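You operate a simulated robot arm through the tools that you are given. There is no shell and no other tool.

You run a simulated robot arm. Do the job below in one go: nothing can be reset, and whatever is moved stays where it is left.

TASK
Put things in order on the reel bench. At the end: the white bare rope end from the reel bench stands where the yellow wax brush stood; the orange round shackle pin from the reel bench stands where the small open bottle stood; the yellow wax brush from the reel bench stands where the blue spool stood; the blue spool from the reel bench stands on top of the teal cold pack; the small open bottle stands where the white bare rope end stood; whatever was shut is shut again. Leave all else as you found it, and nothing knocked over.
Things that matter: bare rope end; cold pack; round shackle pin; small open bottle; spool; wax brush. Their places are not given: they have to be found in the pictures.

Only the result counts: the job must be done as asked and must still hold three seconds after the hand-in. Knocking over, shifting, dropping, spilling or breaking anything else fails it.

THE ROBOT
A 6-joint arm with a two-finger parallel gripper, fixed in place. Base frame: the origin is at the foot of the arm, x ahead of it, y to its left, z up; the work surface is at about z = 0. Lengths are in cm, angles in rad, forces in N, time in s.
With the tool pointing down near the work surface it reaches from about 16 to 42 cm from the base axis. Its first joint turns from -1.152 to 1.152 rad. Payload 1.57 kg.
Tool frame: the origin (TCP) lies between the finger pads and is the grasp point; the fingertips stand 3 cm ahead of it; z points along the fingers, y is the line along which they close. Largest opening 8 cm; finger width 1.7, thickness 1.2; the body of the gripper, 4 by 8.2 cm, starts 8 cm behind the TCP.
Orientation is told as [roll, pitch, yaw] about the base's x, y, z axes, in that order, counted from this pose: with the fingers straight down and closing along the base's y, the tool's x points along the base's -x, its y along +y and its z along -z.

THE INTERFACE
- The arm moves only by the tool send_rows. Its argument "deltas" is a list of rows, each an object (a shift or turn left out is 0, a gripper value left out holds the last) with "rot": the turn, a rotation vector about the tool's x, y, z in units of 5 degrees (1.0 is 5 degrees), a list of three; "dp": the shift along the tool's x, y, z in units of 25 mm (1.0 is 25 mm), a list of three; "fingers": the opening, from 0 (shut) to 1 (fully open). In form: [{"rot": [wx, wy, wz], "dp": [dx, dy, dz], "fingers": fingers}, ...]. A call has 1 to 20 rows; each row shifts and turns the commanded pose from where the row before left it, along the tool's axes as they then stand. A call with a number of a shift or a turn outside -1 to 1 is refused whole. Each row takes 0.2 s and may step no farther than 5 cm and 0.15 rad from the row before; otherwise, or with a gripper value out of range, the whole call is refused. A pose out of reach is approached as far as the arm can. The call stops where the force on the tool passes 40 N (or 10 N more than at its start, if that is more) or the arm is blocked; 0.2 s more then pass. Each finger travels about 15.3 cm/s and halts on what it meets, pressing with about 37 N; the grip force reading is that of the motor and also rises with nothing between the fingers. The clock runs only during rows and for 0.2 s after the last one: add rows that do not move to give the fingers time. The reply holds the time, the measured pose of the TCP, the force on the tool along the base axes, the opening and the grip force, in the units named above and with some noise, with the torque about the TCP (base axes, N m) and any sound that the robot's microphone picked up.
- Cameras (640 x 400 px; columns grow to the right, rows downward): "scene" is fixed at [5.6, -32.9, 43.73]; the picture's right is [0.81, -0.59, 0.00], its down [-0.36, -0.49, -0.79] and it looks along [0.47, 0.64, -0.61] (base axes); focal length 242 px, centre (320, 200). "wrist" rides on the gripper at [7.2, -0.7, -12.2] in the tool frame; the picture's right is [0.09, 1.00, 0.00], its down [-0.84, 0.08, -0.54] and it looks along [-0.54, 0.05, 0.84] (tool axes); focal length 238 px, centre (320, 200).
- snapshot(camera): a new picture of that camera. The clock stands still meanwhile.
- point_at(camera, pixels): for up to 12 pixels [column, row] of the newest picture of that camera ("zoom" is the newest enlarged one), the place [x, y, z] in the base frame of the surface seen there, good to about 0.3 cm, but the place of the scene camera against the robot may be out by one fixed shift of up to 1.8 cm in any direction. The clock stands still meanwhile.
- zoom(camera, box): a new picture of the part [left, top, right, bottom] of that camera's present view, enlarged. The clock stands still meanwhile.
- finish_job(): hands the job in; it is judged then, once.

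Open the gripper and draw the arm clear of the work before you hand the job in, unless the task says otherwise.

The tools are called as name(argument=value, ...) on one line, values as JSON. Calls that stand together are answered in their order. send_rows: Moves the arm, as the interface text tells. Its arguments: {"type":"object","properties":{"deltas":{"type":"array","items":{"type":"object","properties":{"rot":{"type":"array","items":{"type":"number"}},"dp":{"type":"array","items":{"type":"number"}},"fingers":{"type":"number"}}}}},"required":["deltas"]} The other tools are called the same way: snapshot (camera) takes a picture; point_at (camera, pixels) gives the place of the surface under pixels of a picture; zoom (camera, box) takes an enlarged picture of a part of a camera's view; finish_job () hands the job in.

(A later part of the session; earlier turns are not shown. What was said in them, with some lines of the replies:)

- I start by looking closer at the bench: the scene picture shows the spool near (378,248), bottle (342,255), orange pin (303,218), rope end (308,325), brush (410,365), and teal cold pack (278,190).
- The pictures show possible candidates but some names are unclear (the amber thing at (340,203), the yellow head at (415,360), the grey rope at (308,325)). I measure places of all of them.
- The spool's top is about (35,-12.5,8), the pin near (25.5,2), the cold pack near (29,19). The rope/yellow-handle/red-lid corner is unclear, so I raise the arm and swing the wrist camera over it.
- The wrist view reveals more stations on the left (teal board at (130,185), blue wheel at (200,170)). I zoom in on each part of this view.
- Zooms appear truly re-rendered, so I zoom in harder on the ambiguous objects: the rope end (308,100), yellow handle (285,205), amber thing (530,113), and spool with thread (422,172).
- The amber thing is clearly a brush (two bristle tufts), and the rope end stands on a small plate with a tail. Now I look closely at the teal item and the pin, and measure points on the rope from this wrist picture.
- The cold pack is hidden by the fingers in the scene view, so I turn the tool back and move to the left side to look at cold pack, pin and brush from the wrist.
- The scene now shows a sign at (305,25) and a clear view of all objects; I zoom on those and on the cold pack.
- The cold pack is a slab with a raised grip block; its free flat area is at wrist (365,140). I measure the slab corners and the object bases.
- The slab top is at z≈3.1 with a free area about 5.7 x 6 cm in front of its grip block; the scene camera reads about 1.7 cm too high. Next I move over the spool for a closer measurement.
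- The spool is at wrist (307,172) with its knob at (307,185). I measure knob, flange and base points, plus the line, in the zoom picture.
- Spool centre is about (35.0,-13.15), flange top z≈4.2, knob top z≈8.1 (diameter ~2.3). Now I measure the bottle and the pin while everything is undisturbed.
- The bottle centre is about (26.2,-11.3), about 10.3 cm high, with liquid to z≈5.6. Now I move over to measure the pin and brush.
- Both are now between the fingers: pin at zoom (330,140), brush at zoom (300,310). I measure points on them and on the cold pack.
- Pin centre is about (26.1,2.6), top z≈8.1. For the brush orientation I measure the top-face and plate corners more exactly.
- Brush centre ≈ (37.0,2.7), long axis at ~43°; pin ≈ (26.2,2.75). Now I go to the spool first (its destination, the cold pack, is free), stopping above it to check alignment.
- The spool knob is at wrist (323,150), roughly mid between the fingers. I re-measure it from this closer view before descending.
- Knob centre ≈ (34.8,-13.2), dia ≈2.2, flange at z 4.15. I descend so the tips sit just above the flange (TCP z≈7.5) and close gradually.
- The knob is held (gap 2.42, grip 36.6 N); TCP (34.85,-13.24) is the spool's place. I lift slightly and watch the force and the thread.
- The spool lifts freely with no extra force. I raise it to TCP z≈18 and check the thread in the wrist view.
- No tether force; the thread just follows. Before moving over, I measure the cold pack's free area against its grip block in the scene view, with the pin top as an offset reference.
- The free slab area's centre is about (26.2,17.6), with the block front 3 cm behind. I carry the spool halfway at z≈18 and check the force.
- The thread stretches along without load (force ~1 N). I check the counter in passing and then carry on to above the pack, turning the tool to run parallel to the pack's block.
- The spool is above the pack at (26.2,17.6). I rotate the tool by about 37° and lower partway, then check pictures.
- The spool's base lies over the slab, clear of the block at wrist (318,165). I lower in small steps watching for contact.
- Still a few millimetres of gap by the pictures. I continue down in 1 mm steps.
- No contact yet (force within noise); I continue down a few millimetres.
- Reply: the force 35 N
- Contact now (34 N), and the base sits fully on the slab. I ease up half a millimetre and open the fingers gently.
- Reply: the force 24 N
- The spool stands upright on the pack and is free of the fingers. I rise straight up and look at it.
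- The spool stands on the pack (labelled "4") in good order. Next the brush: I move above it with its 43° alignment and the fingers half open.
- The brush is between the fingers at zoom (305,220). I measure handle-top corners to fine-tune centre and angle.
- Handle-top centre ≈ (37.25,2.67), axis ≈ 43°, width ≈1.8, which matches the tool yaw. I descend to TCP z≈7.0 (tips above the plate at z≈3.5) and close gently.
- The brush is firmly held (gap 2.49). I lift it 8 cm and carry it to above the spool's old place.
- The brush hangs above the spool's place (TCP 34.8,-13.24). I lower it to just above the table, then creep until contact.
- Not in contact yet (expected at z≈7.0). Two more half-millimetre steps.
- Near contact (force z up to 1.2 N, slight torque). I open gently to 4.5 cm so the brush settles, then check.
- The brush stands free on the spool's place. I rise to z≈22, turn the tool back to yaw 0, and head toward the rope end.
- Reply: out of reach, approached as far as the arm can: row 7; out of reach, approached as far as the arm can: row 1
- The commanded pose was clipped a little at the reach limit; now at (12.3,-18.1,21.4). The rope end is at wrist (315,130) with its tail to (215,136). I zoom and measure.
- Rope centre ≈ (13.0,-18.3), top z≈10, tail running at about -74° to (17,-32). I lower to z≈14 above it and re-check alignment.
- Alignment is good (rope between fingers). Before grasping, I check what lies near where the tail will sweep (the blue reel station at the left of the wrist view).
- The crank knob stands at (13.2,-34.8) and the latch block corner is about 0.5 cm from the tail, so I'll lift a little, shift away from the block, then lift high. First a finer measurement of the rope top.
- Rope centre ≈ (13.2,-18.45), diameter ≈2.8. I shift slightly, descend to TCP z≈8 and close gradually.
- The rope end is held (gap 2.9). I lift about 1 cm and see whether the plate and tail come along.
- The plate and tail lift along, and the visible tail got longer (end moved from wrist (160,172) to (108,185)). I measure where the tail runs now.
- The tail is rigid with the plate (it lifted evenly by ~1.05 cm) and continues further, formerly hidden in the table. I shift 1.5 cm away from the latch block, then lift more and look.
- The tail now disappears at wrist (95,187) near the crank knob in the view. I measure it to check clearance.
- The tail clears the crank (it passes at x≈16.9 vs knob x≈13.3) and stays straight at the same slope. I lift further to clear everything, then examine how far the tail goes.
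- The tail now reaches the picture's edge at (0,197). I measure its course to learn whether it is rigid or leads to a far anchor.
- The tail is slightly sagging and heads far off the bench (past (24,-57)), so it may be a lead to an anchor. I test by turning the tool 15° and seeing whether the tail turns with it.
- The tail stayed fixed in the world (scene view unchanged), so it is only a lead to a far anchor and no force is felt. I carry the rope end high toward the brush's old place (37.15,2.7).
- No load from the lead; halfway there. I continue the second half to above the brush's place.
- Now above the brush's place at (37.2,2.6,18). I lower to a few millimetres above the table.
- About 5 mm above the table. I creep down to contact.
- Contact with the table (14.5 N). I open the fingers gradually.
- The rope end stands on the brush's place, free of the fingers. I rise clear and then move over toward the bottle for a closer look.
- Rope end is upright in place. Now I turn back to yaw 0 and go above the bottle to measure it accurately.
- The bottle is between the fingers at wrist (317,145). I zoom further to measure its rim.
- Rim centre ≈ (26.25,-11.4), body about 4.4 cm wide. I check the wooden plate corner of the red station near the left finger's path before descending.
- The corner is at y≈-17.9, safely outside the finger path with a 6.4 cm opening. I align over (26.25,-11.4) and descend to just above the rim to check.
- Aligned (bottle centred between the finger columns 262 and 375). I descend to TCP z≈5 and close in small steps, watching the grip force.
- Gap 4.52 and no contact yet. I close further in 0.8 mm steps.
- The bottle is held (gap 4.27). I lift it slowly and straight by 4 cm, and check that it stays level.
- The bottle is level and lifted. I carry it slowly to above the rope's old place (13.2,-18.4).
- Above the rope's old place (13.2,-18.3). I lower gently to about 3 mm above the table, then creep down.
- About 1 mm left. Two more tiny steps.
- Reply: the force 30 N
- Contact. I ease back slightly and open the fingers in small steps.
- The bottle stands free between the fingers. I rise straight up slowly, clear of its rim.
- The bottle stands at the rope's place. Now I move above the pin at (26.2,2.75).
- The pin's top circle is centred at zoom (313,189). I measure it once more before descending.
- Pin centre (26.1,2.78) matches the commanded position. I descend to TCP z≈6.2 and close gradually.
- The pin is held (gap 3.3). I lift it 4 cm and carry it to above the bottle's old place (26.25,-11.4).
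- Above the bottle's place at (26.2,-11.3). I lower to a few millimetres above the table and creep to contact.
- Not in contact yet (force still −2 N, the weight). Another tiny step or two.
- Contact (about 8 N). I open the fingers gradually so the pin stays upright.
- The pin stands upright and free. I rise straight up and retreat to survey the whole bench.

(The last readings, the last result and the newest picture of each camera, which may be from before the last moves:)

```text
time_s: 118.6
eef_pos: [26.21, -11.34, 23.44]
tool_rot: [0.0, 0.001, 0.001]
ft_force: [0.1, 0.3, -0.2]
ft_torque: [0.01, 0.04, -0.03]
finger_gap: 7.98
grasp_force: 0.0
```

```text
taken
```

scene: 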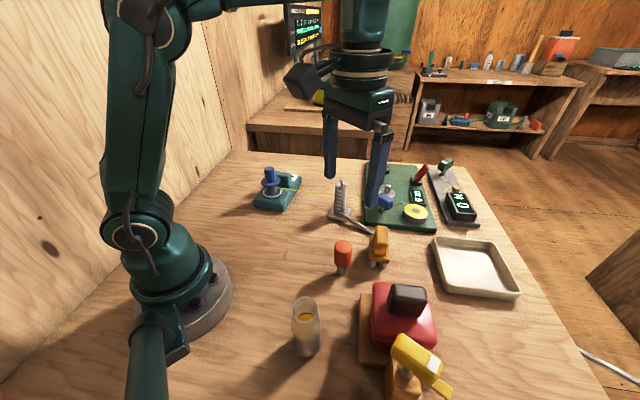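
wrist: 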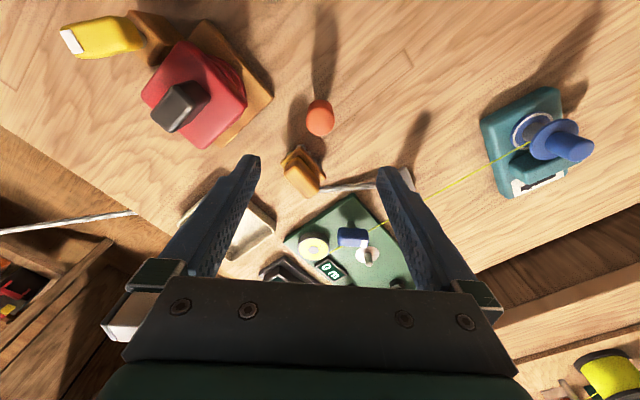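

All five items are on their new spots. I verify details with zooms: pack/spool, displays, rope, pin, brush and bottle.

zoom(camera="scene", box=[240, 150, 420, 280])

zoom(camera="scene", box=[270, 230, 460, 400])

zoom(camera="scene", box=[350, 140, 540, 310])

point_at(camera="wrist", pixels=[[320, 119], [300, 175], [400, 180], [535, 150], [525, 190], [485, 120], [550, 90], [515, 190]])

```text
3.08 times, centred on (330, 215) of scene
```

zoom: 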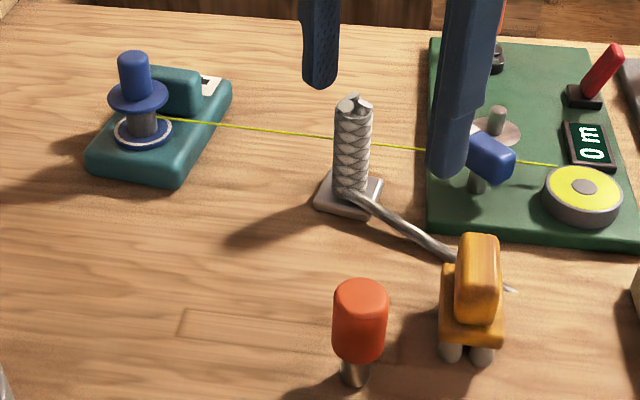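

```text
2.35 times, centred on (365, 315) of scene
```

zoom: 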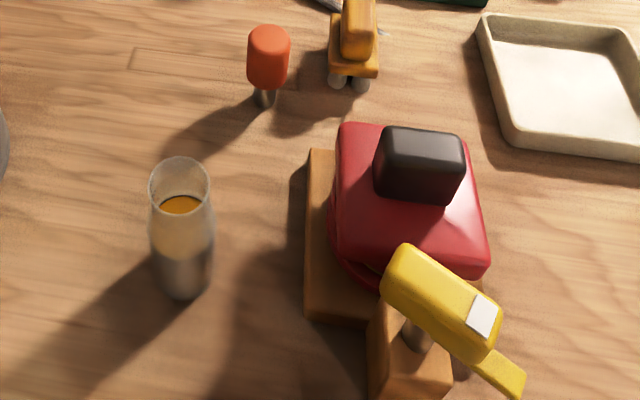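

```text
2.35 times, centred on (445, 225) of scene
```

zoom: 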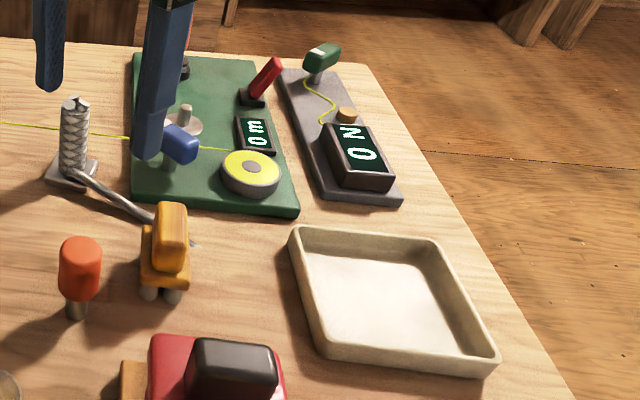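

```text
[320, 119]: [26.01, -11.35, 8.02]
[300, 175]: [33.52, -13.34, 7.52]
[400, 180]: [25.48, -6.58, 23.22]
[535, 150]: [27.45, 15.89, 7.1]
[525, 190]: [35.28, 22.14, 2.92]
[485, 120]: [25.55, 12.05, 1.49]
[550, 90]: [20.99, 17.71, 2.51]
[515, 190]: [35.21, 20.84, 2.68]
```

All displays, the tray, lids and the pack are unchanged and each item stands upright in its place. I draw the arm back and up, with the gripper open, for a final check.

send_rows(deltas=[{"dp": [0.62, 0.64, -0.36], "fingers": 1.0}, {"dp": [0.62, 0.64, -0.36]}, {"dp": [0.62, 0.64, -0.36]}, {"dp": [0.62, 0.64, -0.36]}, {}, {}, {}])

snapshot(camera="scene")

snapshot(camera="wrist")

```text
time_s: 120.2
eef_pos: [19.8, -4.83, 27.04]
tool_rot: [-0.001, 0.0, 0.002]
ft_force: [0.6, 0.1, -1.1]
ft_torque: [0.0, 0.01, 0.0]
finger_gap: 8.01
grasp_force: 0.0
```

```text
taken
```

scene: 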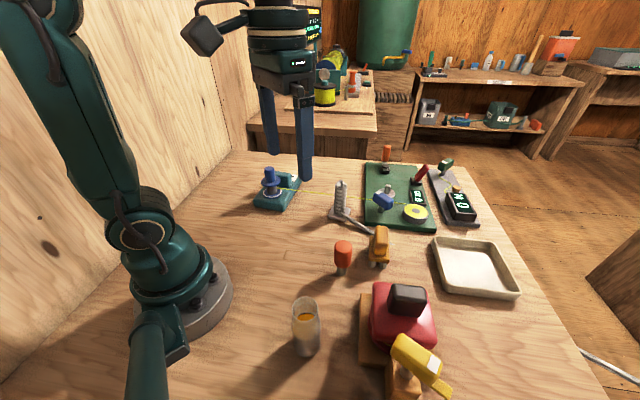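

```text
taken
```

wrist: 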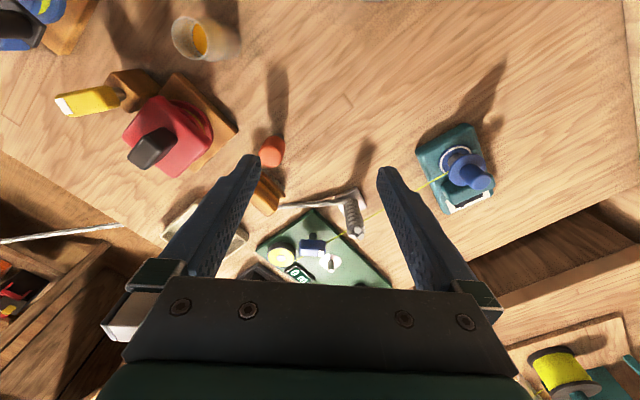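

The final pictures show the spool on the pack (270,185), rope end at the brush's place (341,200), brush at the spool's place (379,245), pin at the bottle's place (343,258) and bottle at the rope's place (306,325), all upright with the arm clear. I hand the job in.

finish_job()

```text
The job is handed in.
```

All five things were moved to the places you asked for and were standing upright in the last pictures before I handed the job in:

- **Blue spool:** on top of the teal cold pack, on the flat part in front of its grip block.
- **Yellow wax brush:** where the blue spool stood.
- **White bare rope end:** where the wax brush stood.
- **Small open bottle:** where the rope end stood. I kept it level throughout and saw no sign of a spill.
- **Orange round shackle pin:** where the bottle stood.

Two things came along with the moved items. The yellow line from the reel is still attached to the spool, and the rope end's lead now crosses the bench to a far anchor. Neither pulled on the arm while moving. In the pictures, both now pass close to or behind other things on the bench.

I opened nothing, so nothing needed shutting. The displays, tray and red station look unchanged, and the cold pack measured in the same place. The gripper is open and the arm is drawn clear.
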